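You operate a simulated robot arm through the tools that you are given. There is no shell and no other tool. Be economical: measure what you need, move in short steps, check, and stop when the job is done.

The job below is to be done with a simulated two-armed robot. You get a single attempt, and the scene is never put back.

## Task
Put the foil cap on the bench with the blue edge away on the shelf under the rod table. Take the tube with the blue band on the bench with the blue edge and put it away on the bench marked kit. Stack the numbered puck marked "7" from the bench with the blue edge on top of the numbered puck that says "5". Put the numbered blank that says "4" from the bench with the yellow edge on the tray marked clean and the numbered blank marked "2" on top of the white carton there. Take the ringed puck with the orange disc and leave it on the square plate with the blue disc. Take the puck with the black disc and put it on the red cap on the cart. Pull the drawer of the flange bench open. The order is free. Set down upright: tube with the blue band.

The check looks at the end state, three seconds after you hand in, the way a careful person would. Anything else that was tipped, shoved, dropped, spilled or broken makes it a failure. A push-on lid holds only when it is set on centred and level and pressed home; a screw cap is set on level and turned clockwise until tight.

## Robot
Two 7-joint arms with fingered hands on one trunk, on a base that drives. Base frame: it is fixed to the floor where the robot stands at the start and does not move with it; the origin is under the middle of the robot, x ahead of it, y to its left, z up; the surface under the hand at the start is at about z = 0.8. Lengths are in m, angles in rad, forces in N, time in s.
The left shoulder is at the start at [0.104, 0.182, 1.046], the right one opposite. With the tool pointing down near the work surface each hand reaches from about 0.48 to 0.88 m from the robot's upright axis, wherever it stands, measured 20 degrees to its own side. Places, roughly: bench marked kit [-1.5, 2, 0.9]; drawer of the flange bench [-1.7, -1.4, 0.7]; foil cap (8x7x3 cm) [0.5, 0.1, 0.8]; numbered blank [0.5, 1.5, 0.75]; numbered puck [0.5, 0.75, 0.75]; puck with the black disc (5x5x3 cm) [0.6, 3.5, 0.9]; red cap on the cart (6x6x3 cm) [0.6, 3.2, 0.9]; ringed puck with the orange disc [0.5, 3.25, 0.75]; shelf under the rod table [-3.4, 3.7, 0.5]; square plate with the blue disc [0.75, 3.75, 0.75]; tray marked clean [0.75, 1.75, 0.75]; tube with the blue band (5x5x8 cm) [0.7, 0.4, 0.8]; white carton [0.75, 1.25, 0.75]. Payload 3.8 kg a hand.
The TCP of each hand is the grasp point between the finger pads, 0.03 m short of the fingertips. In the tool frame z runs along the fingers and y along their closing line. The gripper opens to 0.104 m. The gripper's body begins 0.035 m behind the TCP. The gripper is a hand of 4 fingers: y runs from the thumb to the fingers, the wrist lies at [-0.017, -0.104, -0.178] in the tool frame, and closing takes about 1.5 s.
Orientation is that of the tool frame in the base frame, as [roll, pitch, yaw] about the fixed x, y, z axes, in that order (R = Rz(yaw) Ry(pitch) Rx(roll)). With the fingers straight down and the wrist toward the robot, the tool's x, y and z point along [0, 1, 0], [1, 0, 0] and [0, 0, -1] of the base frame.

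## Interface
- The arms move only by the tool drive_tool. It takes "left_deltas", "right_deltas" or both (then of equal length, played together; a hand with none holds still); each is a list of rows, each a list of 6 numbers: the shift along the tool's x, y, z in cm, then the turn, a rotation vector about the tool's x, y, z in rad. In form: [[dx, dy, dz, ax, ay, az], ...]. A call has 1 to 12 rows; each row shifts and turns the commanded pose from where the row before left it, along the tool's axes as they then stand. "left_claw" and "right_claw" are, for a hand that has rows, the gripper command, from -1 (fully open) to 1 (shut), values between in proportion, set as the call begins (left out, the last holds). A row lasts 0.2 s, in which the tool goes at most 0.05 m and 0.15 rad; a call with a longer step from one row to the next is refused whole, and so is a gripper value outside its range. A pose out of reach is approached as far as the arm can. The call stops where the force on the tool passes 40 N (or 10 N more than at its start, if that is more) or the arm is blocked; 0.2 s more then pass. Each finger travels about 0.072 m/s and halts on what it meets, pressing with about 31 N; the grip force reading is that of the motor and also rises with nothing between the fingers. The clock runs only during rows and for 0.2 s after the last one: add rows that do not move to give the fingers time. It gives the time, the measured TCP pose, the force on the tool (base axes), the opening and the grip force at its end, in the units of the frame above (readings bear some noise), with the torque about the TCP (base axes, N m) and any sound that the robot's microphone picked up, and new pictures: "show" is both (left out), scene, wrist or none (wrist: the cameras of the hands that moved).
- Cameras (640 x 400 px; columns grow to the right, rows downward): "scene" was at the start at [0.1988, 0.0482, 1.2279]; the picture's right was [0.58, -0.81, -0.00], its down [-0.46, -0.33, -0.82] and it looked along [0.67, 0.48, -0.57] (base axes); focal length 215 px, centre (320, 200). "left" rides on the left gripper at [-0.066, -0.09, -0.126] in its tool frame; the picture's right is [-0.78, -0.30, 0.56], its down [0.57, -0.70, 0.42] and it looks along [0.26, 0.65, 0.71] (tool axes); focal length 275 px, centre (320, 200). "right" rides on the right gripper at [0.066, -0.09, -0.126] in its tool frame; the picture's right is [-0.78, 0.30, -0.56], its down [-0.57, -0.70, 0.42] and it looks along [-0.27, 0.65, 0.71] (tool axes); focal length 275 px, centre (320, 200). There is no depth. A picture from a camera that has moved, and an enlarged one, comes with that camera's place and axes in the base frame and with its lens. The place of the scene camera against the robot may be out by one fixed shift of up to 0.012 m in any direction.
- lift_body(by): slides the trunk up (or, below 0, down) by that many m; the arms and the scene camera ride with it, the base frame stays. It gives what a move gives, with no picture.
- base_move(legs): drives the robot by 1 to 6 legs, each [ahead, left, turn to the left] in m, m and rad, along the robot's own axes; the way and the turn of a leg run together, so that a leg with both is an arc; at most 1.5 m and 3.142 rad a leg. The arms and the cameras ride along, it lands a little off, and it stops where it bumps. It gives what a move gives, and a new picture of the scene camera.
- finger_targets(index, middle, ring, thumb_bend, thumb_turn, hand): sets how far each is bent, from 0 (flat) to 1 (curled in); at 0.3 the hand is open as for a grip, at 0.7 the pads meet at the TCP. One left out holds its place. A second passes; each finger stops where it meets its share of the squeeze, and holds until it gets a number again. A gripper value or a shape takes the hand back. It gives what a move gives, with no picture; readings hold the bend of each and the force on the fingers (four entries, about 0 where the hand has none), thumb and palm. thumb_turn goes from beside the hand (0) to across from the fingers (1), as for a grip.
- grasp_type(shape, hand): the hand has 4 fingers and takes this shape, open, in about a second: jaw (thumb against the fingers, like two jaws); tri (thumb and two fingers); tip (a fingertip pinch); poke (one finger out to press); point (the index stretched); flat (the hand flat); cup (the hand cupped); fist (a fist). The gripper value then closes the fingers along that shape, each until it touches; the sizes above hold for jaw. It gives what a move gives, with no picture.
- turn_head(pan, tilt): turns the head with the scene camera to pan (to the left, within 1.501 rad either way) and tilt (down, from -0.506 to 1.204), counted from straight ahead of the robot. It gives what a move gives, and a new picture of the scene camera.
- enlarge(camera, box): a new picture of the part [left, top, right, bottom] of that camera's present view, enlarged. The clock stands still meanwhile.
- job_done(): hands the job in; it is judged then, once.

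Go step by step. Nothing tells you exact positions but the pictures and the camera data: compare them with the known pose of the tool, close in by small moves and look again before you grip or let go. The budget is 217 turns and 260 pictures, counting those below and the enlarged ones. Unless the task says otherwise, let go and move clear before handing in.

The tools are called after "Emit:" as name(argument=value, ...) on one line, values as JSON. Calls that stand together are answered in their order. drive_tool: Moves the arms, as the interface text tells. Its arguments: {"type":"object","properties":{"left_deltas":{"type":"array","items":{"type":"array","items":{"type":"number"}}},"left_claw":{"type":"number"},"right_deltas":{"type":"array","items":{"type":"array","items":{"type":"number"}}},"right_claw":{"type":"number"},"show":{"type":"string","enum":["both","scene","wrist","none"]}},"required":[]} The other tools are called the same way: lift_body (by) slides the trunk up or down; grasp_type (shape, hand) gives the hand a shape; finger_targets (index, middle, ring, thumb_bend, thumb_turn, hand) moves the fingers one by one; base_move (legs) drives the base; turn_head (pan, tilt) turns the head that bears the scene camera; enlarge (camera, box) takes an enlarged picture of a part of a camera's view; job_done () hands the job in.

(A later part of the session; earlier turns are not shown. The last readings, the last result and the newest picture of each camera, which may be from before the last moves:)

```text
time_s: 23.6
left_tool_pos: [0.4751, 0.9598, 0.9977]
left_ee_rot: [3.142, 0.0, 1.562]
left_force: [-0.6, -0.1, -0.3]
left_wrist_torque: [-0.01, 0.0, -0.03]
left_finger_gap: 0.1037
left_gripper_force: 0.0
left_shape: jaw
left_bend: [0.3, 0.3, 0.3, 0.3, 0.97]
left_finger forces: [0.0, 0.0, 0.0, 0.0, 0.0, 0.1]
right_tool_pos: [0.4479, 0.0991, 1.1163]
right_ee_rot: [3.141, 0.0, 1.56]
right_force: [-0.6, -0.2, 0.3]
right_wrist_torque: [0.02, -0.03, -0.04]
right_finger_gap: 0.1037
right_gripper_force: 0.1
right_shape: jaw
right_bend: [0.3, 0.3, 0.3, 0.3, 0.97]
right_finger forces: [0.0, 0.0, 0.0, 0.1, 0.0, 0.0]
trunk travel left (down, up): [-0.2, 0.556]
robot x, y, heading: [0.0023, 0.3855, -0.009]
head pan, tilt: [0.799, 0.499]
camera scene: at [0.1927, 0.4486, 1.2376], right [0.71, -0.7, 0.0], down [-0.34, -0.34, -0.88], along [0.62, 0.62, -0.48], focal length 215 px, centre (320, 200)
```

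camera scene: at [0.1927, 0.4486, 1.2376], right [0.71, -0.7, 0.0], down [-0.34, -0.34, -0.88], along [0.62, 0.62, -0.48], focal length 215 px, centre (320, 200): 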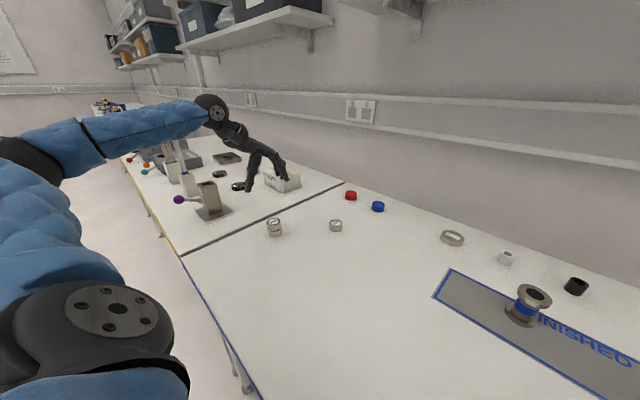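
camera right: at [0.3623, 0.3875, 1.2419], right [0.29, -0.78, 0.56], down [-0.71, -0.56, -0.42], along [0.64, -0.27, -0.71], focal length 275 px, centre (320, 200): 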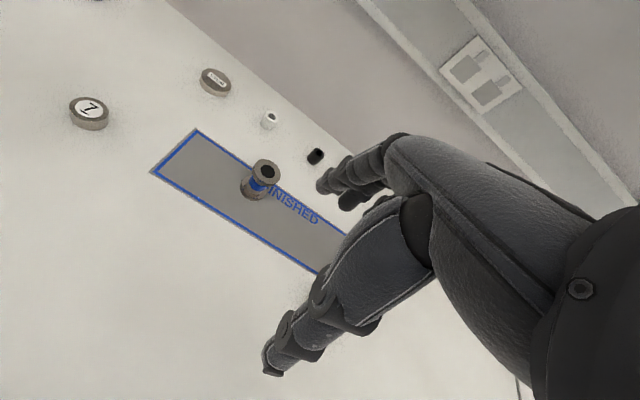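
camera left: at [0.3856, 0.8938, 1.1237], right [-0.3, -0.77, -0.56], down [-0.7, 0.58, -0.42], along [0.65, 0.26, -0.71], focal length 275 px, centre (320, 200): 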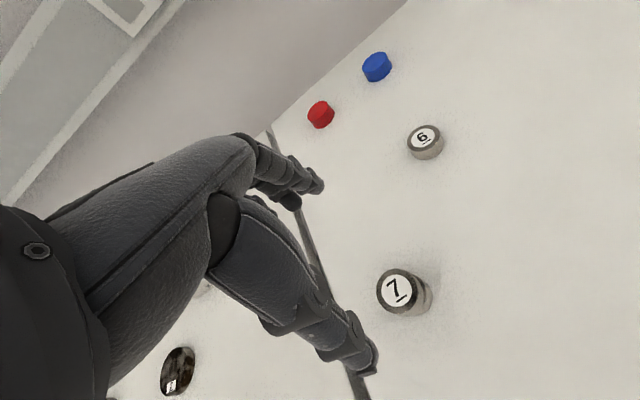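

Emit:
drive_tool(left_deltas=[[0, 0, -4.5, 0, 0, 0], [0, 0, -4.5, 0, 0, 0], [-3, -1.3, -3.5, 0, 0, 0], [-3, -1.3, -3.5, 0, 0, 0], [-3, -1.3, -1, 0, 0, 0], [-4, -1.3, 0, 0, 0, 0]], show="none")

Emit:
base_move(legs=[[0, 0.75, 0.01]])

Emit:
turn_head(pan=0.4, tilt=0.7)

```text
time_s: 25.0
left_tool_pos: [0.4217, 0.8304, 1.1687]
left_ee_rot: [3.141, 0.0, 1.563]
left_force: [0.6, -0.4, 0.4]
left_wrist_torque: [0.02, -0.03, -0.01]
left_finger_gap: 0.1039
left_gripper_force: 0.0
left_shape: jaw
left_bend: [0.3, 0.3, 0.3, 0.3, 0.97]
left_finger forces: [0.0, 0.0, 0.1, 0.0, 0.0, 0.0]
right_tool_pos: [0.4489, 0.0988, 1.1154]
right_ee_rot: [3.141, 0.0, 1.561]
right_force: [0.4, -0.4, 0.2]
right_wrist_torque: [0.0, 0.01, 0.02]
right_finger_gap: 0.1035
right_gripper_force: 0.0
right_shape: jaw
right_bend: [0.3, 0.3, 0.3, 0.3, 0.97]
right_finger forces: [0.0, 0.0, 0.1, 0.1, 0.1, 0.0]
trunk travel left (down, up): [-0.2, 0.556]
robot x, y, heading: [0.0008, 0.3873, -0.008]
head pan, tilt: [0.799, 0.499]
```

```text
time_s: 27.8
left_tool_pos: [0.4292, 1.2845, 1.1687]
left_ee_rot: [-3.138, 0.001, 1.536]
left_force: [-0.3, -0.9, 0.7]
left_wrist_torque: [0.03, -0.01, -0.01]
left_finger_gap: 0.1039
left_gripper_force: 0.1
left_shape: jaw
left_bend: [0.3, 0.3, 0.3, 0.3, 0.97]
left_finger forces: [0.0, 0.1, 0.0, 0.0, 0.1, 0.1]
right_tool_pos: [0.4352, 0.552, 1.1152]
right_ee_rot: [-3.141, -0.001, 1.537]
right_force: [0.1, -0.6, -0.2]
right_wrist_torque: [0.05, -0.01, 0.03]
right_finger_gap: 0.1038
right_gripper_force: 0.1
right_shape: jaw
right_bend: [0.3, 0.3, 0.3, 0.3, 0.97]
right_finger forces: [0.1, 0.0, 0.0, 0.1, 0.1, 0.2]
trunk travel left (down, up): [-0.2, 0.556]
robot x, y, heading: [-0.0039, 0.8554, -0.038]
head pan, tilt: [0.799, 0.499]
stopped in leg 1: the robot was blocked; the commanded pose is now the measured one
camera scene: at [0.1891, 0.9072, 1.2381], right [0.69, -0.72, 0.0], down [-0.35, -0.33, -0.88], along [0.63, 0.61, -0.48], focal length 215 px, centre (320, 200)
```

scene: 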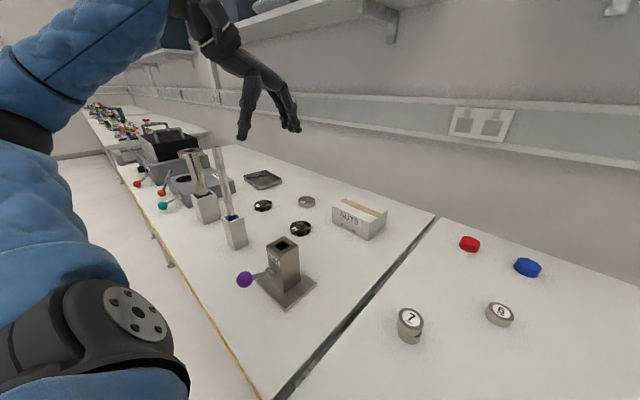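

```text
time_s: 28.6
left_tool_pos: [0.4307, 1.2856, 1.1659]
left_ee_rot: [-3.137, 0.007, 1.536]
left_force: [0.3, 0.1, -0.2]
left_wrist_torque: [-0.01, 0.04, 0.01]
left_finger_gap: 0.1038
left_gripper_force: 0.0
left_shape: jaw
left_bend: [0.3, 0.3, 0.3, 0.3, 0.97]
left_finger forces: [0.1, 0.0, 0.1, 0.0, 0.0, 0.1]
right_tool_pos: [0.4382, 0.5536, 1.1164]
right_ee_rot: [-3.14, 0.0, 1.539]
right_force: [0.0, 0.3, 0.1]
right_wrist_torque: [0.01, -0.01, 0.0]
right_finger_gap: 0.1039
right_gripper_force: 0.0
right_shape: jaw
right_bend: [0.3, 0.3, 0.3, 0.3, 0.97]
right_finger forces: [0.0, 0.0, 0.0, 0.1, 0.1, 0.0]
trunk travel left (down, up): [-0.2, 0.556]
robot x, y, heading: [-0.0024, 0.8548, -0.034]
head pan, tilt: [0.4, 0.7]
camera scene: at [0.2042, 0.8764, 1.2199], right [0.36, -0.93, 0.0], down [-0.6, -0.23, -0.77], along [0.71, 0.27, -0.64], focal length 215 px, centre (320, 200)
```

scene: 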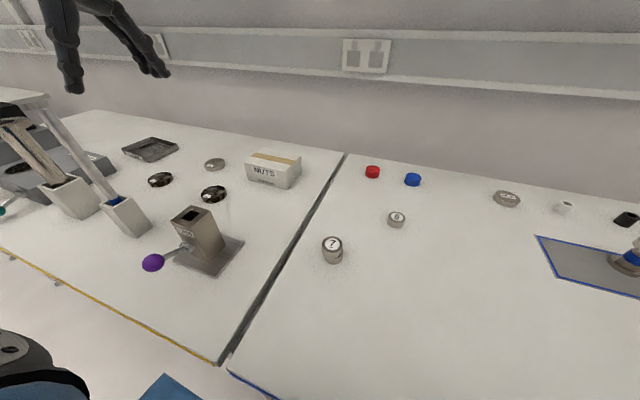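

The base got blocked; I look down-left to find what it bumped.

Emit:
turn_head(pan=1.4, tilt=0.9)

Emit:
turn_head(pan=0.7, tilt=1.1)

```text
time_s: 29.9
left_tool_pos: [0.4313, 1.2876, 1.1665]
left_ee_rot: [-3.138, 0.006, 1.536]
left_force: [-0.3, 0.5, -1.0]
left_wrist_torque: [0.0, 0.04, 0.03]
left_finger_gap: 0.104
left_gripper_force: 0.0
left_shape: jaw
left_bend: [0.3, 0.3, 0.3, 0.3, 0.97]
left_finger forces: [0.0, 0.0, 0.1, 0.1, 0.0, 0.0]
right_tool_pos: [0.4373, 0.5531, 1.1166]
right_ee_rot: [-3.142, 0.0, 1.537]
right_force: [-0.6, 0.0, -1.3]
right_wrist_torque: [0.02, -0.02, -0.01]
right_finger_gap: 0.1041
right_gripper_force: 0.0
right_shape: jaw
right_bend: [0.3, 0.3, 0.3, 0.3, 0.97]
right_finger forces: [0.1, 0.1, 0.0, 0.0, 0.0, 0.0]
trunk travel left (down, up): [-0.2, 0.556]
robot x, y, heading: [-0.0073, 0.8525, -0.035]
head pan, tilt: [1.4, 0.901]
camera scene: at [0.1403, 0.9201, 1.2038], right [0.98, -0.21, 0.0], down [-0.16, -0.77, -0.62], along [0.13, 0.61, -0.78], focal length 215 px, centre (320, 200)
```

scene: 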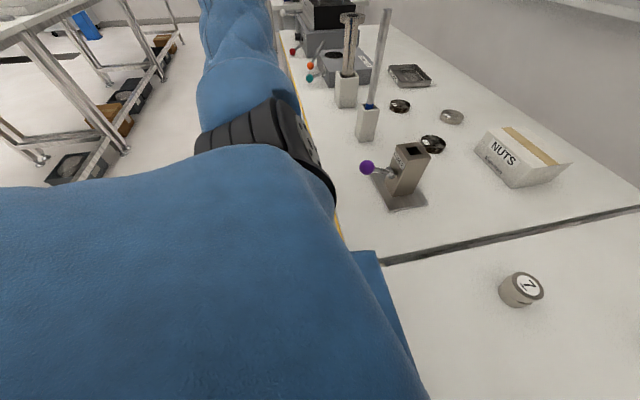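

```text
time_s: 31.0
left_tool_pos: [0.4318, 1.2864, 1.1659]
left_ee_rot: [-3.137, 0.004, 1.535]
left_force: [0.5, -0.1, 0.6]
left_wrist_torque: [0.0, 0.0, 0.0]
left_finger_gap: 0.1039
left_gripper_force: 0.1
left_shape: jaw
left_bend: [0.3, 0.3, 0.3, 0.3, 0.97]
left_finger forces: [0.0, 0.1, 0.0, 0.0, 0.0, 0.0]
right_tool_pos: [0.4355, 0.5537, 1.1149]
right_ee_rot: [3.141, 0.001, 1.538]
right_force: [0.8, 0.7, -0.2]
right_wrist_torque: [0.0, -0.02, -0.03]
right_finger_gap: 0.104
right_gripper_force: 0.0
right_shape: jaw
right_bend: [0.3, 0.3, 0.3, 0.3, 0.97]
right_finger forces: [0.1, 0.0, 0.1, 0.0, 0.0, 0.0]
trunk travel left (down, up): [-0.2, 0.556]
robot x, y, heading: [0.0008, 0.8544, -0.032]
head pan, tilt: [0.7, 1.1]
camera scene: at [0.1744, 0.8851, 1.1899], right [0.62, -0.79, 0.0], down [-0.7, -0.55, -0.45], along [0.36, 0.28, -0.89], focal length 215 px, centre (320, 200)
```

scene: 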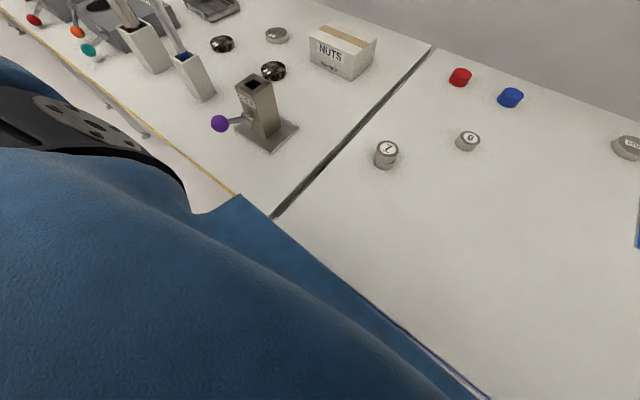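

The base's front-left corner caught the protruding edge of the yellow bench. Back off a few cm, square up, and continue left.

Emit:
base_move(legs=[[-0.08, 0, 0.035], [0, 0.35, 0]])

Emit:
turn_head(pan=0.5, tilt=0.7)

```text
time_s: 33.9
left_tool_pos: [0.3382, 1.6527, 1.1653]
left_ee_rot: [-3.137, 0.006, 1.563]
left_force: [0.2, 0.6, 0.2]
left_wrist_torque: [-0.04, 0.0, 0.0]
left_finger_gap: 0.1038
left_gripper_force: 0.1
left_shape: jaw
left_bend: [0.3, 0.3, 0.3, 0.3, 0.97]
left_finger forces: [0.1, 0.0, 0.1, 0.0, 0.0, 0.0]
right_tool_pos: [0.3666, 0.9207, 1.1159]
right_ee_rot: [3.14, 0.003, 1.565]
right_force: [-0.4, -0.6, 0.0]
right_wrist_torque: [0.02, -0.01, 0.01]
right_finger_gap: 0.1039
right_gripper_force: 0.2
right_shape: jaw
right_bend: [0.3, 0.3, 0.3, 0.3, 0.97]
right_finger forces: [0.0, 0.0, 0.1, 0.0, 0.1, 0.0]
trunk travel left (down, up): [-0.2, 0.556]
robot x, y, heading: [-0.0837, 1.2045, -0.013]
head pan, tilt: [0.7, 1.1]
camera scene: at [0.0934, 1.2437, 1.1899], right [0.64, -0.77, 0.0], down [-0.69, -0.57, -0.45], along [0.35, 0.29, -0.89], focal length 215 px, centre (320, 200)
```

scene: 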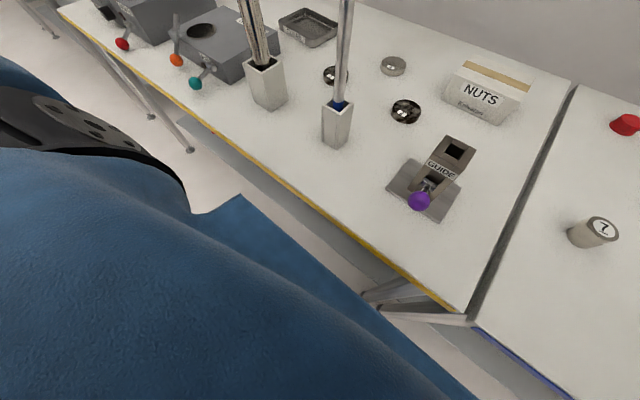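

```text
time_s: 34.8
left_tool_pos: [0.3387, 1.6514, 1.166]
left_ee_rot: [-3.136, 0.003, 1.563]
left_force: [-0.3, 0.5, 0.7]
left_wrist_torque: [0.01, -0.03, 0.01]
left_finger_gap: 0.104
left_gripper_force: 0.1
left_shape: jaw
left_bend: [0.3, 0.3, 0.3, 0.3, 0.97]
left_finger forces: [0.0, 0.0, 0.1, 0.1, 0.0, 0.0]
right_tool_pos: [0.3656, 0.9195, 1.1162]
right_ee_rot: [-3.139, 0.0, 1.568]
right_force: [0.2, -0.2, 0.2]
right_wrist_torque: [0.0, 0.02, -0.01]
right_finger_gap: 0.104
right_gripper_force: 0.1
right_shape: jaw
right_bend: [0.3, 0.3, 0.3, 0.3, 0.97]
right_finger forces: [0.1, 0.0, 0.0, 0.0, 0.0, 0.0]
trunk travel left (down, up): [-0.2, 0.556]
robot x, y, heading: [-0.0842, 1.2061, -0.01]
head pan, tilt: [0.499, 0.7]
camera scene: at [0.1197, 1.2427, 1.2198], right [0.47, -0.88, 0.0], down [-0.57, -0.3, -0.76], along [0.67, 0.36, -0.64], focal length 215 px, centre (320, 200)
```

scene: 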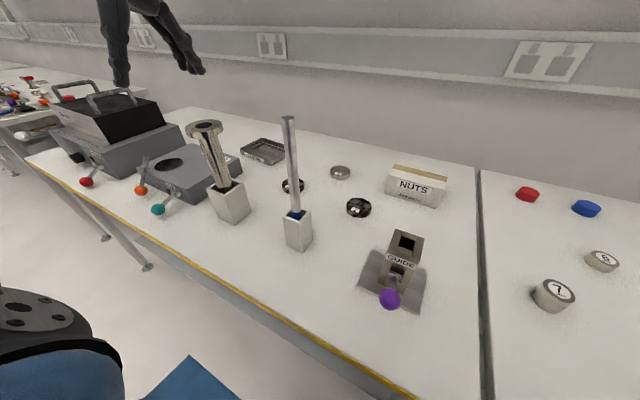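

Now I see the bench: tall rod at ≈[0.40,1.45] (top z≈1.10), flanged tube at ≈[0.40,1.68]. I zoom to read the blanks.

Emit:
enlarge(camera="scene", box=[230, 130, 454, 270])

Emit:
enlarge(camera="left", box=[0, 0, 640, 400])

```text
2.86 times, centred on (342, 200) of scene
camera zoom: at [0.1197, 1.2427, 1.2198], right [0.47, -0.88, 0.0], down [-0.57, -0.3, -0.76], along [0.67, 0.36, -0.64], focal length 615 px, centre (257, 200)
```

zoom: 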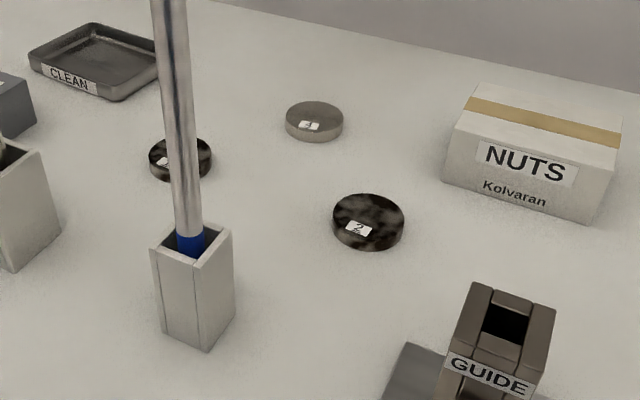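

```text
1.00 times, centred on (320, 200) of left (not enlarged: the box is as wide or as high as the picture)
camera zoom: at [0.2494, 1.5858, 1.2916], right [-0.3, -0.78, -0.55], down [-0.7, 0.58, -0.42], along [0.65, 0.26, -0.72], focal length 275 px, centre (320, 200)
```

zoom: 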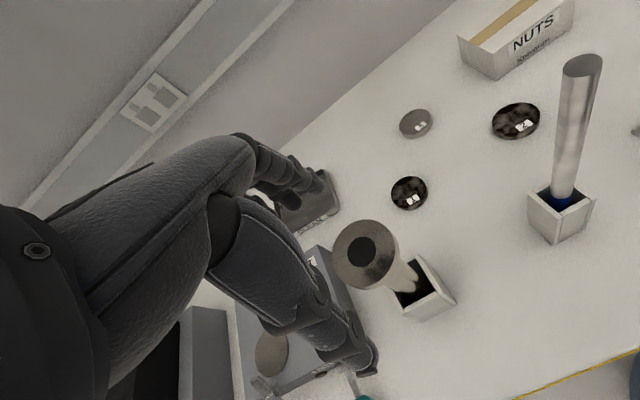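

Emit:
enlarge(camera="left", box=[380, 90, 540, 220])

Emit:
enlarge(camera="scene", box=[270, 155, 390, 225])

```text
3.08 times, centred on (460, 155) of left
camera zoom: at [0.2494, 1.5858, 1.2916], right [-0.3, -0.78, -0.55], down [-0.7, 0.58, -0.42], along [0.65, 0.26, -0.72], focal length 847 px, centre (-111, 338)
```

zoom: 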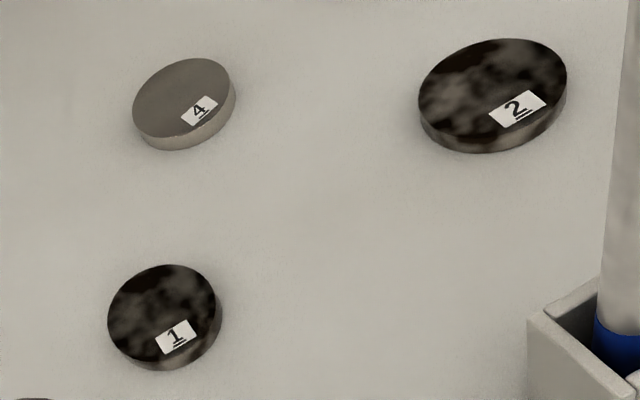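

```text
5.33 times, centred on (330, 190) of scene
camera zoom: at [0.1197, 1.2427, 1.2198], right [0.47, -0.88, 0.0], down [-0.57, -0.3, -0.76], along [0.67, 0.36, -0.64], focal length 1149 px, centre (267, 253)
```

zoom: 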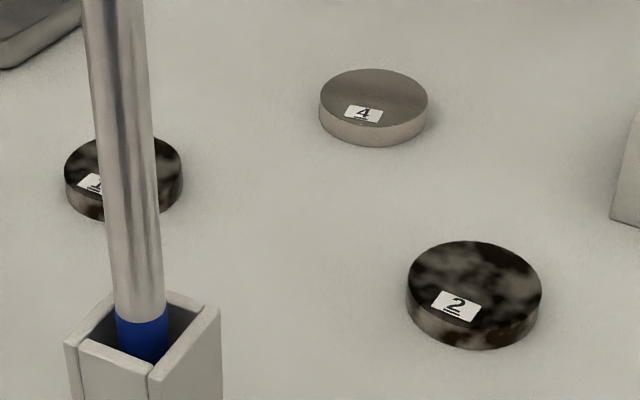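

Gray blank is "4" at ≈[0.685,1.48], dark "2" at ≈[0.548,1.37]. To clear the tall columns I raise the trunk 0.3, and reposition at y≈1.1 to pick "4" with the left arm.

Emit:
lift_body(by=0.3)

Emit:
base_move(legs=[[0.045, -0.11, 0.01]])

Emit:
turn_head(pan=0.5, tilt=0.9)

```text
time_s: 37.8
left_tool_pos: [0.3388, 1.6518, 1.4669]
left_ee_rot: [-3.136, 0.005, 1.564]
left_force: [0.1, 0.1, -0.7]
left_wrist_torque: [-0.02, 0.03, 0.01]
left_finger_gap: 0.1041
left_gripper_force: 0.0
left_shape: jaw
left_bend: [0.3, 0.3, 0.3, 0.3, 0.97]
left_finger forces: [0.0, 0.0, 0.0, 0.0, 0.0, 0.0]
right_tool_pos: [0.3659, 0.9195, 1.4155]
right_ee_rot: [-3.139, 0.0, 1.564]
right_force: [0.4, -0.4, -0.1]
right_wrist_torque: [0.02, 0.01, 0.0]
right_finger_gap: 0.1039
right_gripper_force: 0.0
right_shape: jaw
right_bend: [0.3, 0.3, 0.3, 0.3, 0.97]
right_finger forces: [0.1, 0.1, 0.1, 0.0, 0.1, 0.1]
trunk travel left (down, up): [-0.5, 0.256]
robot x, y, heading: [-0.0805, 1.2068, -0.006]
head pan, tilt: [0.499, 0.7]
```

```text
time_s: 39.0
left_tool_pos: [0.3797, 1.5463, 1.4657]
left_ee_rot: [-3.134, 0.005, 1.573]
left_force: [-0.6, -0.3, -0.5]
left_wrist_torque: [0.02, 0.03, -0.03]
left_finger_gap: 0.1039
left_gripper_force: 0.0
left_shape: jaw
left_bend: [0.3, 0.3, 0.3, 0.3, 0.97]
left_finger forces: [0.1, 0.0, 0.1, 0.0, 0.0, 0.0]
right_tool_pos: [0.4136, 0.8135, 1.4164]
right_ee_rot: [-3.141, -0.001, 1.577]
right_force: [-0.3, -0.3, 0.1]
right_wrist_torque: [0.04, 0.0, -0.02]
right_finger_gap: 0.1039
right_gripper_force: 0.2
right_shape: jaw
right_bend: [0.3, 0.3, 0.3, 0.3, 0.97]
right_finger forces: [0.0, 0.1, 0.0, 0.0, 0.0, 0.0]
trunk travel left (down, up): [-0.5, 0.256]
robot x, y, heading: [-0.0375, 1.1013, 0.002]
head pan, tilt: [0.499, 0.7]
camera scene: at [0.0681, 1.1348, 1.5245], right [0.48, -0.88, 0.0], down [-0.57, -0.31, -0.76], along [0.67, 0.37, -0.64], focal length 215 px, centre (320, 200)
```

scene: 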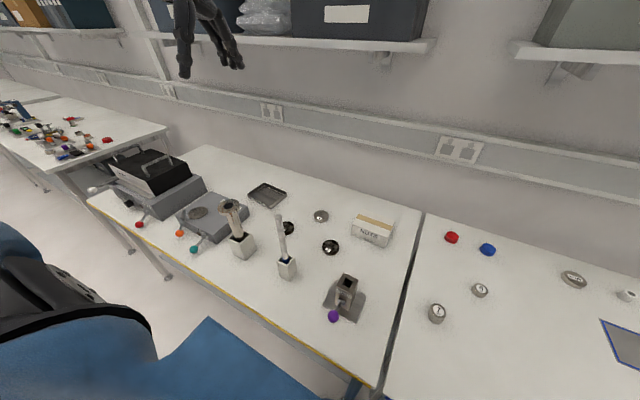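

```text
time_s: 39.8
left_tool_pos: [0.3798, 1.5451, 1.466]
left_ee_rot: [-3.138, 0.006, 1.574]
left_force: [0.4, 0.9, 0.3]
left_wrist_torque: [0.01, -0.02, 0.01]
left_finger_gap: 0.1036
left_gripper_force: 0.0
left_shape: jaw
left_bend: [0.3, 0.3, 0.3, 0.3, 0.97]
left_finger forces: [0.1, 0.1, 0.1, 0.0, 0.0, 0.0]
right_tool_pos: [0.414, 0.8142, 1.4146]
right_ee_rot: [-3.141, 0.001, 1.576]
right_force: [-0.3, -0.5, 0.4]
right_wrist_torque: [0.03, 0.0, 0.01]
right_finger_gap: 0.104
right_gripper_force: 0.1
right_shape: jaw
right_bend: [0.3, 0.3, 0.3, 0.3, 0.97]
right_finger forces: [0.0, 0.0, 0.0, 0.1, 0.0, 0.1]
trunk travel left (down, up): [-0.5, 0.256]
robot x, y, heading: [-0.0406, 1.0954, -0.0]
head pan, tilt: [0.499, 0.901]
camera scene: at [0.0598, 1.1301, 1.5084], right [0.48, -0.88, 0.0], down [-0.69, -0.38, -0.62], along [0.55, 0.3, -0.78], focal length 215 px, centre (320, 200)
```

scene: 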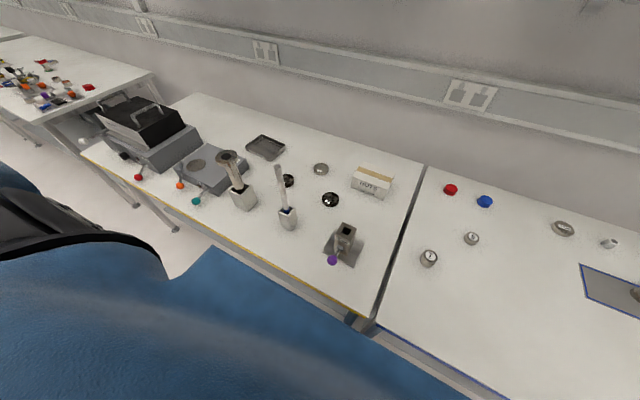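

Move the left hand over blank "4", descending as it goes forward.

Emit:
drive_tool(left_deltas=[[-0.8, 3, 3.3, 0, 0, 0], [-0.8, 3, 3.3, 0, 0, 0], [-0.8, 3, 3.3, 0, 0, 0], [-0.8, 3, 3.3, 0, 0, 0], [-0.8, 3, 3.3, 0, 0, 0], [-0.8, 3, 3.3, 0, 0, 0], [-0.8, 3, 3.3, 0, 0, 0], [-0.8, 3, 3.3, 0, 0, 0], [0, 3.2, 3, 0, 0, 0], [0, 3.2, 3, 0, 0, 0]])

```text
time_s: 42.0
left_tool_pos: [0.6454, 1.4855, 1.1587]
left_ee_rot: [-3.14, 0.004, 1.574]
left_force: [-0.5, -0.6, 0.9]
left_wrist_torque: [-0.03, 0.02, 0.02]
left_finger_gap: 0.1038
left_gripper_force: 0.0
left_shape: jaw
left_bend: [0.3, 0.3, 0.3, 0.3, 0.97]
left_finger forces: [0.0, 0.0, 0.0, 0.0, 0.0, 0.0]
left hand out of reach, approached as far as the arm can: row 10
right_tool_pos: [0.4121, 0.8148, 1.4172]
right_ee_rot: [-3.14, 0.003, 1.576]
right_force: [-0.6, -0.4, -0.9]
right_wrist_torque: [-0.01, -0.01, 0.0]
right_finger_gap: 0.104
right_gripper_force: 0.0
right_shape: jaw
right_bend: [0.3, 0.3, 0.3, 0.3, 0.97]
right_finger forces: [0.1, 0.1, 0.0, 0.0, 0.0, 0.0]
trunk travel left (down, up): [-0.5, 0.256]
robot x, y, heading: [-0.0337, 1.0964, 0.004]
head pan, tilt: [0.499, 0.901]
camera scene: at [0.0585, 1.1309, 1.5084], right [0.48, -0.88, 0.0], down [-0.69, -0.38, -0.62], along [0.55, 0.3, -0.78], focal length 215 px, centre (320, 200)
camera left: at [0.5563, 1.4183, 1.2836], right [-0.29, -0.78, -0.55], down [-0.7, 0.57, -0.43], along [0.65, 0.26, -0.72], focal length 275 px, centre (320, 200)
```

scene: 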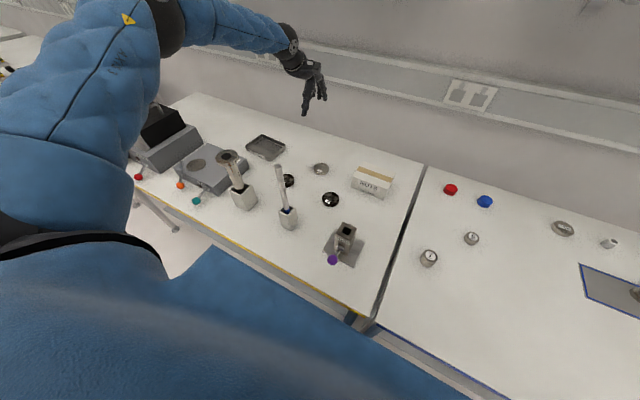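
left: 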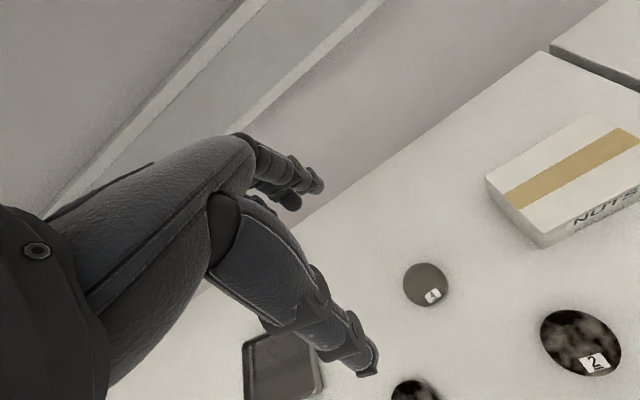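

Slightly out of reach; blank 4 is at ≈[0.70,1.477], top ≈0.815. Shift the base left 0.12 and ahead 0.02.

Emit:
base_move(legs=[[0.02, 0.12, 0]])

Emit:
drive_tool(left_deltas=[[-4, 1, 2, 0, 0, 0], [-4, 1, 2, 0, 0, 0], [-4, 1.5, 2, 0, 0, 0], [0, 0, 4, 0, 0, 0], [0, 0, 4, 0, 0, 0]])

```text
time_s: 43.2
left_tool_pos: [0.6606, 1.6076, 1.1585]
left_ee_rot: [-3.139, 0.006, 1.576]
left_force: [0.0, -0.1, 0.4]
left_wrist_torque: [-0.01, 0.01, 0.02]
left_finger_gap: 0.1038
left_gripper_force: 0.1
left_shape: jaw
left_bend: [0.3, 0.3, 0.3, 0.3, 0.97]
left_finger forces: [0.1, 0.1, 0.0, 0.0, 0.1, 0.0]
right_tool_pos: [0.4288, 0.9363, 1.415]
right_ee_rot: [3.141, -0.001, 1.576]
right_force: [0.6, 0.6, 0.3]
right_wrist_torque: [0.03, -0.02, 0.01]
right_finger_gap: 0.1038
right_gripper_force: 0.0
right_shape: jaw
right_bend: [0.3, 0.3, 0.3, 0.3, 0.97]
right_finger forces: [0.0, 0.0, 0.0, 0.0, 0.0, 0.0]
trunk travel left (down, up): [-0.5, 0.256]
robot x, y, heading: [-0.0202, 1.2236, 0.003]
head pan, tilt: [0.499, 0.901]
camera scene: at [0.0752, 1.2521, 1.5084], right [0.48, -0.88, 0.0], down [-0.69, -0.38, -0.62], along [0.54, 0.3, -0.78], focal length 215 px, centre (320, 200)
```

scene: 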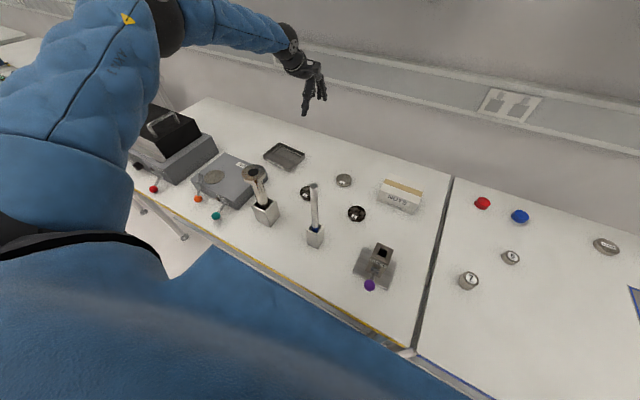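

```text
time_s: 44.4
left_tool_pos: [0.5967, 1.5221, 1.0745]
left_ee_rot: [-3.139, 0.005, 1.575]
left_force: [-0.1, 0.1, 0.7]
left_wrist_torque: [-0.01, -0.01, -0.02]
left_finger_gap: 0.104
left_gripper_force: 0.1
left_shape: jaw
left_bend: [0.3, 0.3, 0.3, 0.3, 0.97]
left_finger forces: [0.1, 0.0, 0.0, 0.0, 0.1, 0.0]
left hand out of reach, approached as far as the arm can: row 1, 2, 3, 4, 5
right_tool_pos: [0.4301, 0.9371, 1.4152]
right_ee_rot: [-3.141, 0.0, 1.579]
right_force: [0.0, 0.8, 0.6]
right_wrist_torque: [-0.01, -0.01, 0.01]
right_finger_gap: 0.104
right_gripper_force: 0.0
right_shape: jaw
right_bend: [0.3, 0.3, 0.3, 0.3, 0.97]
right_finger forces: [0.0, 0.0, 0.0, 0.0, 0.1, 0.1]
trunk travel left (down, up): [-0.5, 0.256]
robot x, y, heading: [-0.0218, 1.2218, 0.0]
head pan, tilt: [0.499, 0.901]
camera scene: at [0.0754, 1.2529, 1.5083], right [0.48, -0.88, 0.0], down [-0.69, -0.38, -0.62], along [0.54, 0.3, -0.78], focal length 215 px, centre (320, 200)
camera left: at [0.5087, 1.4566, 1.1995], right [-0.29, -0.78, -0.55], down [-0.71, 0.57, -0.43], along [0.65, 0.26, -0.72], focal length 275 px, centre (320, 200)
```

scene: 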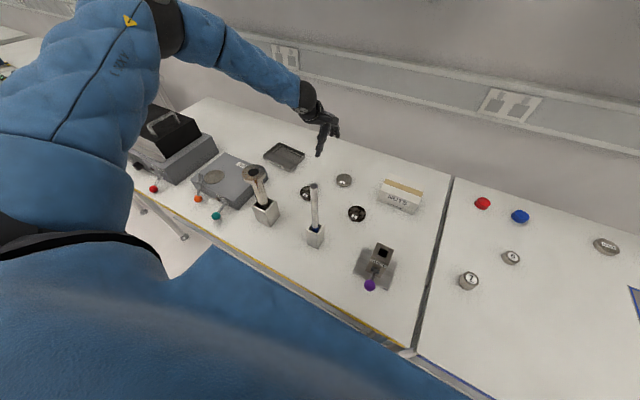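
left: 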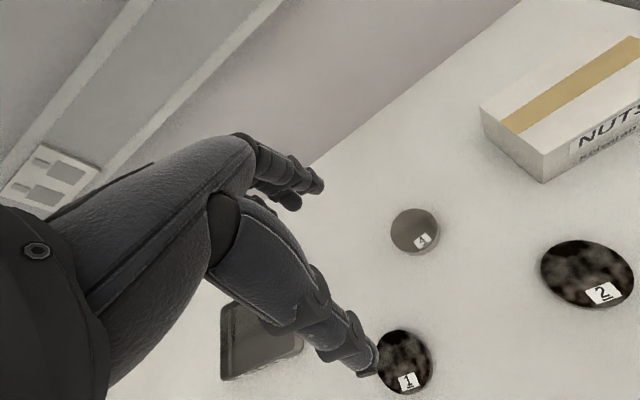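

The inward reach appears limited by wrist yaw; I rotate the hand clockwise and approach again.

Emit:
drive_tool(left_deltas=[[0, 0, 0, 0, 0, 0.14], [0, 0, 0, 0, 0, 0.14], [0, 0, 0, 0, 0, 0.14]], show="none")

```text
time_s: 45.2
left_tool_pos: [0.596, 1.5224, 1.0765]
left_ee_rot: [3.141, 0.005, 1.158]
left_force: [-0.2, 0.3, -0.6]
left_wrist_torque: [-0.02, 0.01, -0.01]
left_finger_gap: 0.1039
left_gripper_force: 0.1
left_shape: jaw
left_bend: [0.3, 0.3, 0.3, 0.3, 0.97]
left_finger forces: [0.0, 0.1, 0.0, 0.0, 0.0, 0.1]
right_tool_pos: [0.4314, 0.9368, 1.4165]
right_ee_rot: [3.141, 0.0, 1.578]
right_force: [-0.5, 0.7, -0.9]
right_wrist_torque: [0.01, -0.03, 0.02]
right_finger_gap: 0.1038
right_gripper_force: 0.0
right_shape: jaw
right_bend: [0.3, 0.3, 0.3, 0.3, 0.97]
right_finger forces: [0.0, 0.0, 0.1, 0.1, 0.1, 0.0]
trunk travel left (down, up): [-0.5, 0.256]
robot x, y, heading: [-0.0206, 1.2177, 0.005]
head pan, tilt: [0.499, 0.901]
```

Emit:
drive_tool(left_deltas=[[0, 3, 0, 0, 0, 0], [0, 3, 0, 0, 0, 0], [0, 3, 1, 0, 0, 0], [0, 2.2, 3, 0, 0, 0], [0, 0, 4, 0, 0, 0]], show="wrist")

```text
time_s: 46.4
left_tool_pos: [0.59, 1.5116, 1.0702]
left_ee_rot: [3.141, 0.005, 1.157]
left_force: [-0.4, -0.9, 0.3]
left_wrist_torque: [-0.02, 0.02, -0.02]
left_finger_gap: 0.1039
left_gripper_force: 0.1
left_shape: jaw
left_bend: [0.3, 0.3, 0.3, 0.3, 0.97]
left_finger forces: [0.0, 0.0, 0.1, 0.0, 0.1, 0.0]
left hand out of reach, approached as far as the arm can: row 1, 2, 3, 4, 5
right_tool_pos: [0.4292, 0.937, 1.4167]
right_ee_rot: [-3.141, 0.0, 1.577]
right_force: [0.3, 0.6, -0.2]
right_wrist_torque: [0.0, -0.04, -0.01]
right_finger_gap: 0.104
right_gripper_force: 0.1
right_shape: jaw
right_bend: [0.3, 0.3, 0.3, 0.3, 0.97]
right_finger forces: [0.0, 0.0, 0.0, 0.1, 0.1, 0.0]
trunk travel left (down, up): [-0.5, 0.256]
robot x, y, heading: [-0.0219, 1.2223, 0.002]
head pan, tilt: [0.499, 0.901]
camera left: at [0.4815, 1.4879, 1.1956], right [-0.58, -0.59, -0.55], down [-0.41, 0.8, -0.43], along [0.7, -0.02, -0.71], focal length 275 px, centre (320, 200)
```

left: 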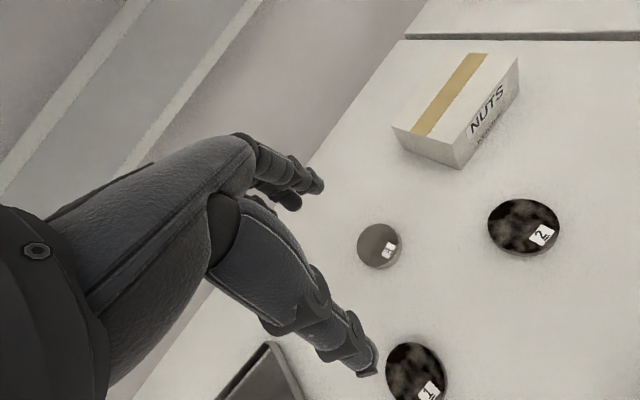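

Reach seems limited by trunk height; I lower the trunk 0.12 (forearm stays well above the columns) and try again.

Emit:
lift_body(by=-0.12)

Emit:
drive_tool(left_deltas=[[0, 2, 0, 0, 0, 0], [0, 2, 0, 0, 0, 0], [0, 2, 0, 0, 0, 0]])

```text
time_s: 47.9
left_tool_pos: [0.5879, 1.5104, 0.9503]
left_ee_rot: [3.141, 0.003, 1.157]
left_force: [0.0, -0.4, 0.5]
left_wrist_torque: [0.03, -0.02, 0.02]
left_finger_gap: 0.1039
left_gripper_force: 0.0
left_shape: jaw
left_bend: [0.3, 0.3, 0.3, 0.3, 0.97]
left_finger forces: [0.1, 0.1, 0.0, 0.0, 0.0, 0.0]
right_tool_pos: [0.4295, 0.9373, 1.2952]
right_ee_rot: [-3.141, 0.002, 1.579]
right_force: [-0.5, -0.6, 0.1]
right_wrist_torque: [0.0, 0.02, 0.02]
right_finger_gap: 0.1038
right_gripper_force: 0.0
right_shape: jaw
right_bend: [0.3, 0.3, 0.3, 0.3, 0.97]
right_finger forces: [0.0, 0.0, 0.0, 0.0, 0.0, 0.0]
trunk travel left (down, up): [-0.38, 0.376]
robot x, y, heading: [-0.022, 1.2199, 0.001]
head pan, tilt: [0.499, 0.901]
```

```text
time_s: 48.7
left_tool_pos: [0.627, 1.4903, 0.9639]
left_ee_rot: [-3.14, 0.005, 1.157]
left_force: [-0.4, -0.1, 0.6]
left_wrist_torque: [0.0, 0.0, 0.02]
left_finger_gap: 0.1039
left_gripper_force: 0.0
left_shape: jaw
left_bend: [0.3, 0.3, 0.3, 0.3, 0.97]
left_finger forces: [0.1, 0.1, 0.1, 0.0, 0.0, 0.1]
left hand out of reach, approached as far as the arm can: row 2, 3
right_tool_pos: [0.4307, 0.9372, 1.295]
right_ee_rot: [-3.141, 0.0, 1.576]
right_force: [0.3, -0.1, -1.2]
right_wrist_torque: [0.01, 0.01, 0.0]
right_finger_gap: 0.1038
right_gripper_force: 0.0
right_shape: jaw
right_bend: [0.3, 0.3, 0.3, 0.3, 0.97]
right_finger forces: [0.1, 0.1, 0.0, 0.1, 0.0, 0.0]
trunk travel left (down, up): [-0.38, 0.376]
robot x, y, heading: [-0.0199, 1.2181, -0.001]
head pan, tilt: [0.499, 0.901]
camera scene: at [0.0999, 1.2524, 1.3875], right [0.48, -0.88, 0.0], down [-0.69, -0.38, -0.62], along [0.54, 0.3, -0.78], focal length 215 px, centre (320, 200)
camera left: at [0.5177, 1.4671, 1.0886], right [-0.58, -0.59, -0.55], down [-0.41, 0.8, -0.43], along [0.7, -0.02, -0.71], focal length 275 px, centre (320, 200)
```

scene: 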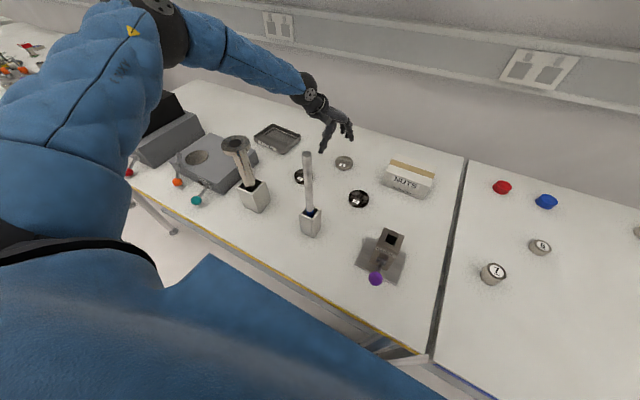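
left: 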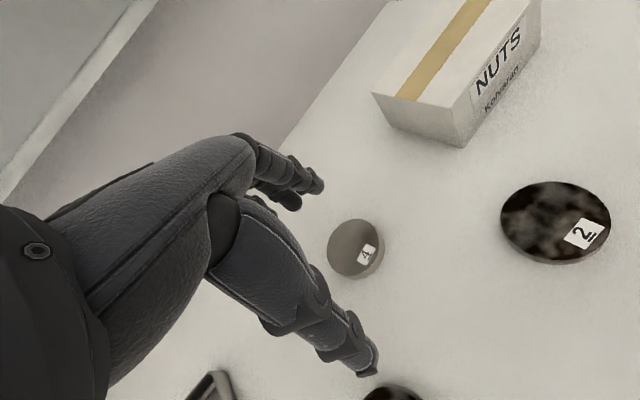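

Emit:
lift_body(by=-0.07)

Emit:
drive_tool(left_deltas=[[0, 2, -0.5, 0, 0, 0], [0, 2, 0, 0, 0, 0], [0, 2, 0, 0, 0, 0]])

```text
time_s: 49.8
left_tool_pos: [0.6243, 1.492, 0.8937]
left_ee_rot: [3.141, 0.005, 1.157]
left_force: [-0.5, -0.8, 0.3]
left_wrist_torque: [-0.01, -0.03, -0.01]
left_finger_gap: 0.1039
left_gripper_force: 0.0
left_shape: jaw
left_bend: [0.3, 0.3, 0.3, 0.3, 0.97]
left_finger forces: [0.1, 0.0, 0.0, 0.1, 0.0, 0.0]
right_tool_pos: [0.4285, 0.9377, 1.2266]
right_ee_rot: [3.139, 0.001, 1.578]
right_force: [-0.3, 1.1, -0.4]
right_wrist_torque: [0.0, 0.01, -0.01]
right_finger_gap: 0.1039
right_gripper_force: 0.0
right_shape: jaw
right_bend: [0.3, 0.3, 0.3, 0.3, 0.97]
right_finger forces: [0.0, 0.1, 0.1, 0.0, 0.0, 0.0]
trunk travel left (down, up): [-0.31, 0.446]
robot x, y, heading: [-0.0214, 1.2178, 0.001]
head pan, tilt: [0.499, 0.901]
```

```text
time_s: 50.6
left_tool_pos: [0.6579, 1.4775, 0.9087]
left_ee_rot: [-3.141, 0.006, 1.157]
left_force: [-0.2, -0.3, -0.5]
left_wrist_torque: [-0.05, -0.02, 0.01]
left_finger_gap: 0.1038
left_gripper_force: 0.0
left_shape: jaw
left_bend: [0.3, 0.3, 0.3, 0.3, 0.97]
left_finger forces: [0.0, 0.0, 0.0, 0.2, 0.1, 0.0]
left hand out of reach, approached as far as the arm can: row 2, 3
right_tool_pos: [0.4296, 0.9378, 1.2256]
right_ee_rot: [3.14, 0.001, 1.578]
right_force: [-0.4, -0.6, -0.2]
right_wrist_torque: [0.03, 0.0, 0.0]
right_finger_gap: 0.104
right_gripper_force: 0.1
right_shape: jaw
right_bend: [0.3, 0.3, 0.3, 0.3, 0.97]
right_finger forces: [0.0, 0.0, 0.0, 0.0, 0.0, 0.1]
trunk travel left (down, up): [-0.31, 0.446]
robot x, y, heading: [-0.0235, 1.2182, 0.004]
head pan, tilt: [0.499, 0.901]
camera scene: at [0.1227, 1.2525, 1.3167], right [0.48, -0.88, 0.0], down [-0.69, -0.38, -0.62], along [0.54, 0.3, -0.78], focal length 215 px, centre (320, 200)
camera left: at [0.5508, 1.4536, 1.0349], right [-0.58, -0.59, -0.55], down [-0.41, 0.8, -0.43], along [0.7, -0.02, -0.72], focal length 275 px, centre (320, 200)
```

scene: 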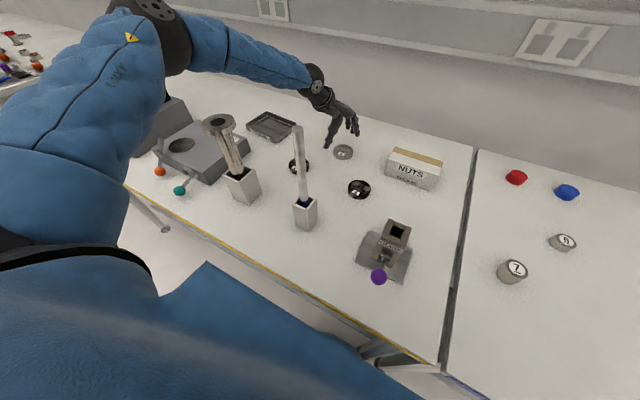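
left: 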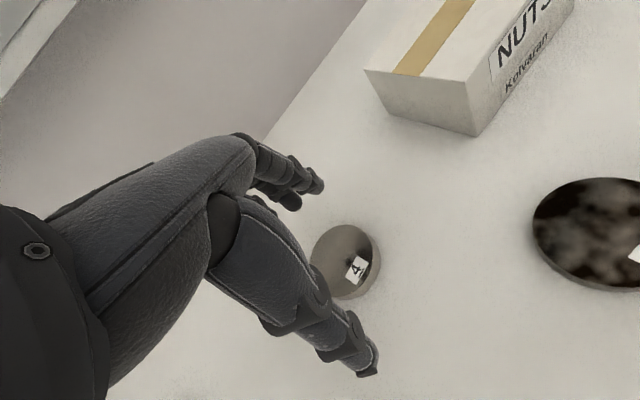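

The trunk shifts back as it rises, costing reach. Raise the hand 4 cm, lower the trunk 0.06 more, then advance.

Emit:
drive_tool(left_deltas=[[0, -1, -2, 0, 0, 0], [0, 0, -2, 0, 0, 0]], show="none")

Emit:
lift_body(by=-0.06)

Emit:
drive_tool(left_deltas=[[0, 2, 0, 0, 0, 0], [0, 2, 0, 0, 0, 0], [0, 1, 0, 0, 0, 0]])

```text
time_s: 51.2
left_tool_pos: [0.6506, 1.4807, 0.9499]
left_ee_rot: [-3.139, 0.005, 1.156]
left_force: [-0.6, 0.3, 0.7]
left_wrist_torque: [0.0, 0.01, 0.01]
left_finger_gap: 0.104
left_gripper_force: 0.3
left_shape: jaw
left_bend: [0.3, 0.3, 0.3, 0.3, 0.97]
left_finger forces: [0.1, 0.0, 0.0, 0.1, 0.0, 0.0]
right_tool_pos: [0.4302, 0.9372, 1.2255]
right_ee_rot: [-3.141, -0.001, 1.578]
right_force: [0.5, 0.3, 0.0]
right_wrist_torque: [-0.02, 0.01, 0.01]
right_finger_gap: 0.1038
right_gripper_force: 0.0
right_shape: jaw
right_bend: [0.3, 0.3, 0.3, 0.3, 0.97]
right_finger forces: [0.0, 0.0, 0.1, 0.1, 0.1, 0.0]
trunk travel left (down, up): [-0.31, 0.446]
robot x, y, heading: [-0.0226, 1.2172, 0.004]
head pan, tilt: [0.499, 0.901]
```

```text
time_s: 52.2
left_tool_pos: [0.6488, 1.4793, 0.8909]
left_ee_rot: [3.141, 0.005, 1.157]
left_force: [0.6, 0.7, 0.1]
left_wrist_torque: [0.01, 0.02, 0.01]
left_finger_gap: 0.1036
left_gripper_force: 0.0
left_shape: jaw
left_bend: [0.3, 0.3, 0.3, 0.3, 0.97]
left_finger forces: [0.1, 0.0, 0.0, 0.0, 0.0, 0.0]
right_tool_pos: [0.4303, 0.9357, 1.1662]
right_ee_rot: [3.139, 0.0, 1.58]
right_force: [-0.6, -0.3, 0.4]
right_wrist_torque: [-0.02, 0.01, 0.02]
right_finger_gap: 0.1041
right_gripper_force: 0.1
right_shape: jaw
right_bend: [0.3, 0.3, 0.3, 0.3, 0.97]
right_finger forces: [0.0, 0.1, 0.0, 0.0, 0.1, 0.0]
trunk travel left (down, up): [-0.25, 0.506]
robot x, y, heading: [-0.0222, 1.2191, 0.004]
head pan, tilt: [0.499, 0.901]
```

```text
time_s: 53.0
left_tool_pos: [0.6944, 1.4597, 0.8891]
left_ee_rot: [-3.141, 0.007, 1.157]
left_force: [0.2, 0.4, 0.5]
left_wrist_torque: [-0.01, 0.02, 0.01]
left_finger_gap: 0.1039
left_gripper_force: 0.0
left_shape: jaw
left_bend: [0.3, 0.3, 0.3, 0.3, 0.97]
left_finger forces: [0.0, 0.1, 0.0, 0.0, 0.1, 0.0]
right_tool_pos: [0.4288, 0.9377, 1.1645]
right_ee_rot: [3.14, -0.001, 1.578]
right_force: [0.4, -0.6, 0.1]
right_wrist_torque: [-0.01, -0.03, 0.0]
right_finger_gap: 0.104
right_gripper_force: 0.1
right_shape: jaw
right_bend: [0.3, 0.3, 0.3, 0.3, 0.97]
right_finger forces: [0.0, 0.0, 0.0, 0.1, 0.0, 0.0]
trunk travel left (down, up): [-0.25, 0.506]
robot x, y, heading: [-0.0216, 1.2179, 0.002]
head pan, tilt: [0.499, 0.901]
camera scene: at [0.1477, 1.2529, 1.2554], right [0.48, -0.88, 0.0], down [-0.69, -0.38, -0.62], along [0.54, 0.3, -0.78], focal length 215 px, centre (320, 200)
camera left: at [0.5876, 1.4365, 1.0144], right [-0.58, -0.59, -0.55], down [-0.41, 0.8, -0.43], along [0.7, -0.02, -0.72], focal length 275 px, centre (320, 200)
```

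scene: 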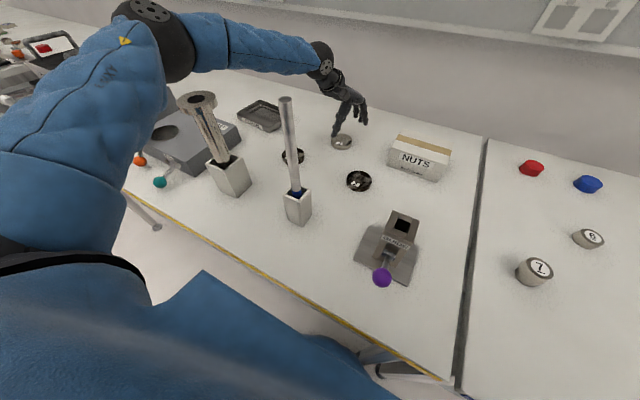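
left: 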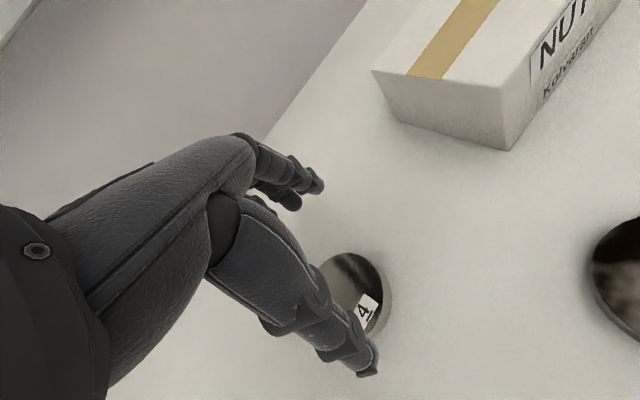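

Reached over blank 4 (≈[0.702,1.480]). Shift 2.1 cm sideways and descend.

Emit:
drive_tool(left_deltas=[[2.1, 0, 0, 0, 0, 0], [0, 0, 2.5, 0, 0, 0]])

Emit:
enlarge(camera="scene", box=[280, 70, 440, 170])

```text
time_s: 53.6
left_tool_pos: [0.6963, 1.481, 0.865]
left_ee_rot: [3.141, 0.006, 1.156]
left_force: [0.2, 0.3, -0.5]
left_wrist_torque: [-0.04, 0.02, 0.0]
left_finger_gap: 0.1042
left_gripper_force: 0.0
left_shape: jaw
left_bend: [0.3, 0.3, 0.3, 0.3, 0.97]
left_finger forces: [0.0, 0.0, 0.1, 0.1, 0.0, 0.0]
left hand out of reach, approached as far as the arm can: row 2
right_tool_pos: [0.4301, 0.9373, 1.166]
right_ee_rot: [-3.141, -0.002, 1.579]
right_force: [-0.8, -0.3, 0.1]
right_wrist_torque: [0.01, 0.03, -0.01]
right_finger_gap: 0.104
right_gripper_force: 0.1
right_shape: jaw
right_bend: [0.3, 0.3, 0.3, 0.3, 0.97]
right_finger forces: [0.1, 0.0, 0.1, 0.0, 0.1, 0.1]
trunk travel left (down, up): [-0.25, 0.506]
robot x, y, heading: [-0.0155, 1.2218, 0.007]
head pan, tilt: [0.499, 0.901]
camera scene: at [0.1478, 1.2528, 1.2553], right [0.48, -0.88, 0.0], down [-0.69, -0.38, -0.62], along [0.54, 0.3, -0.78], focal length 215 px, centre (320, 200)
camera left: at [0.5883, 1.4571, 0.9911], right [-0.58, -0.59, -0.55], down [-0.41, 0.8, -0.43], along [0.7, -0.02, -0.72], focal length 275 px, centre (320, 200)
```

scene: 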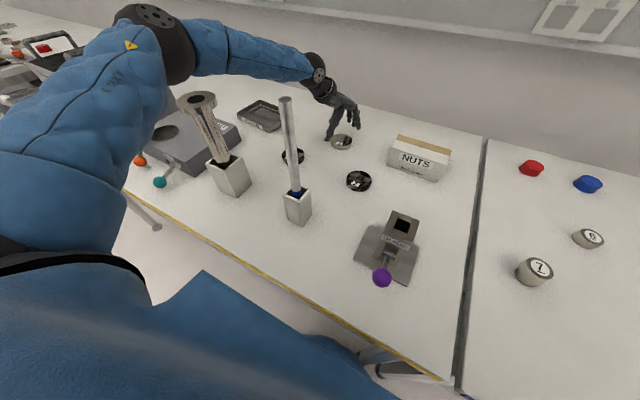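
left: 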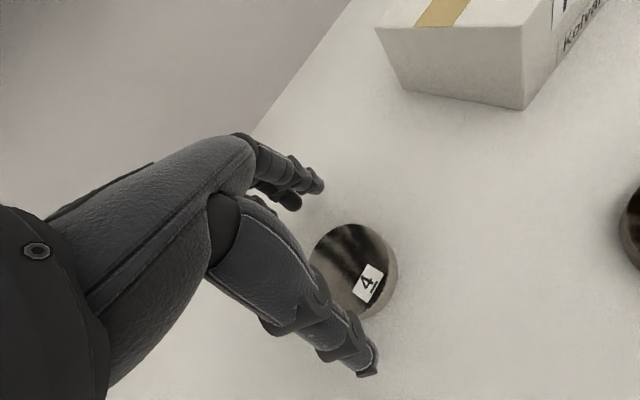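

```text
4.00 times, centred on (360, 120) of scene
camera zoom: at [0.1478, 1.2528, 1.2553], right [0.48, -0.88, 0.0], down [-0.69, -0.38, -0.62], along [0.54, 0.3, -0.78], focal length 861 px, centre (160, 520)
```

zoom: 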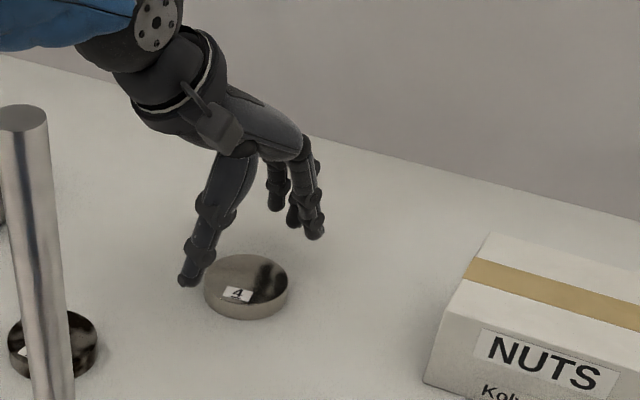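

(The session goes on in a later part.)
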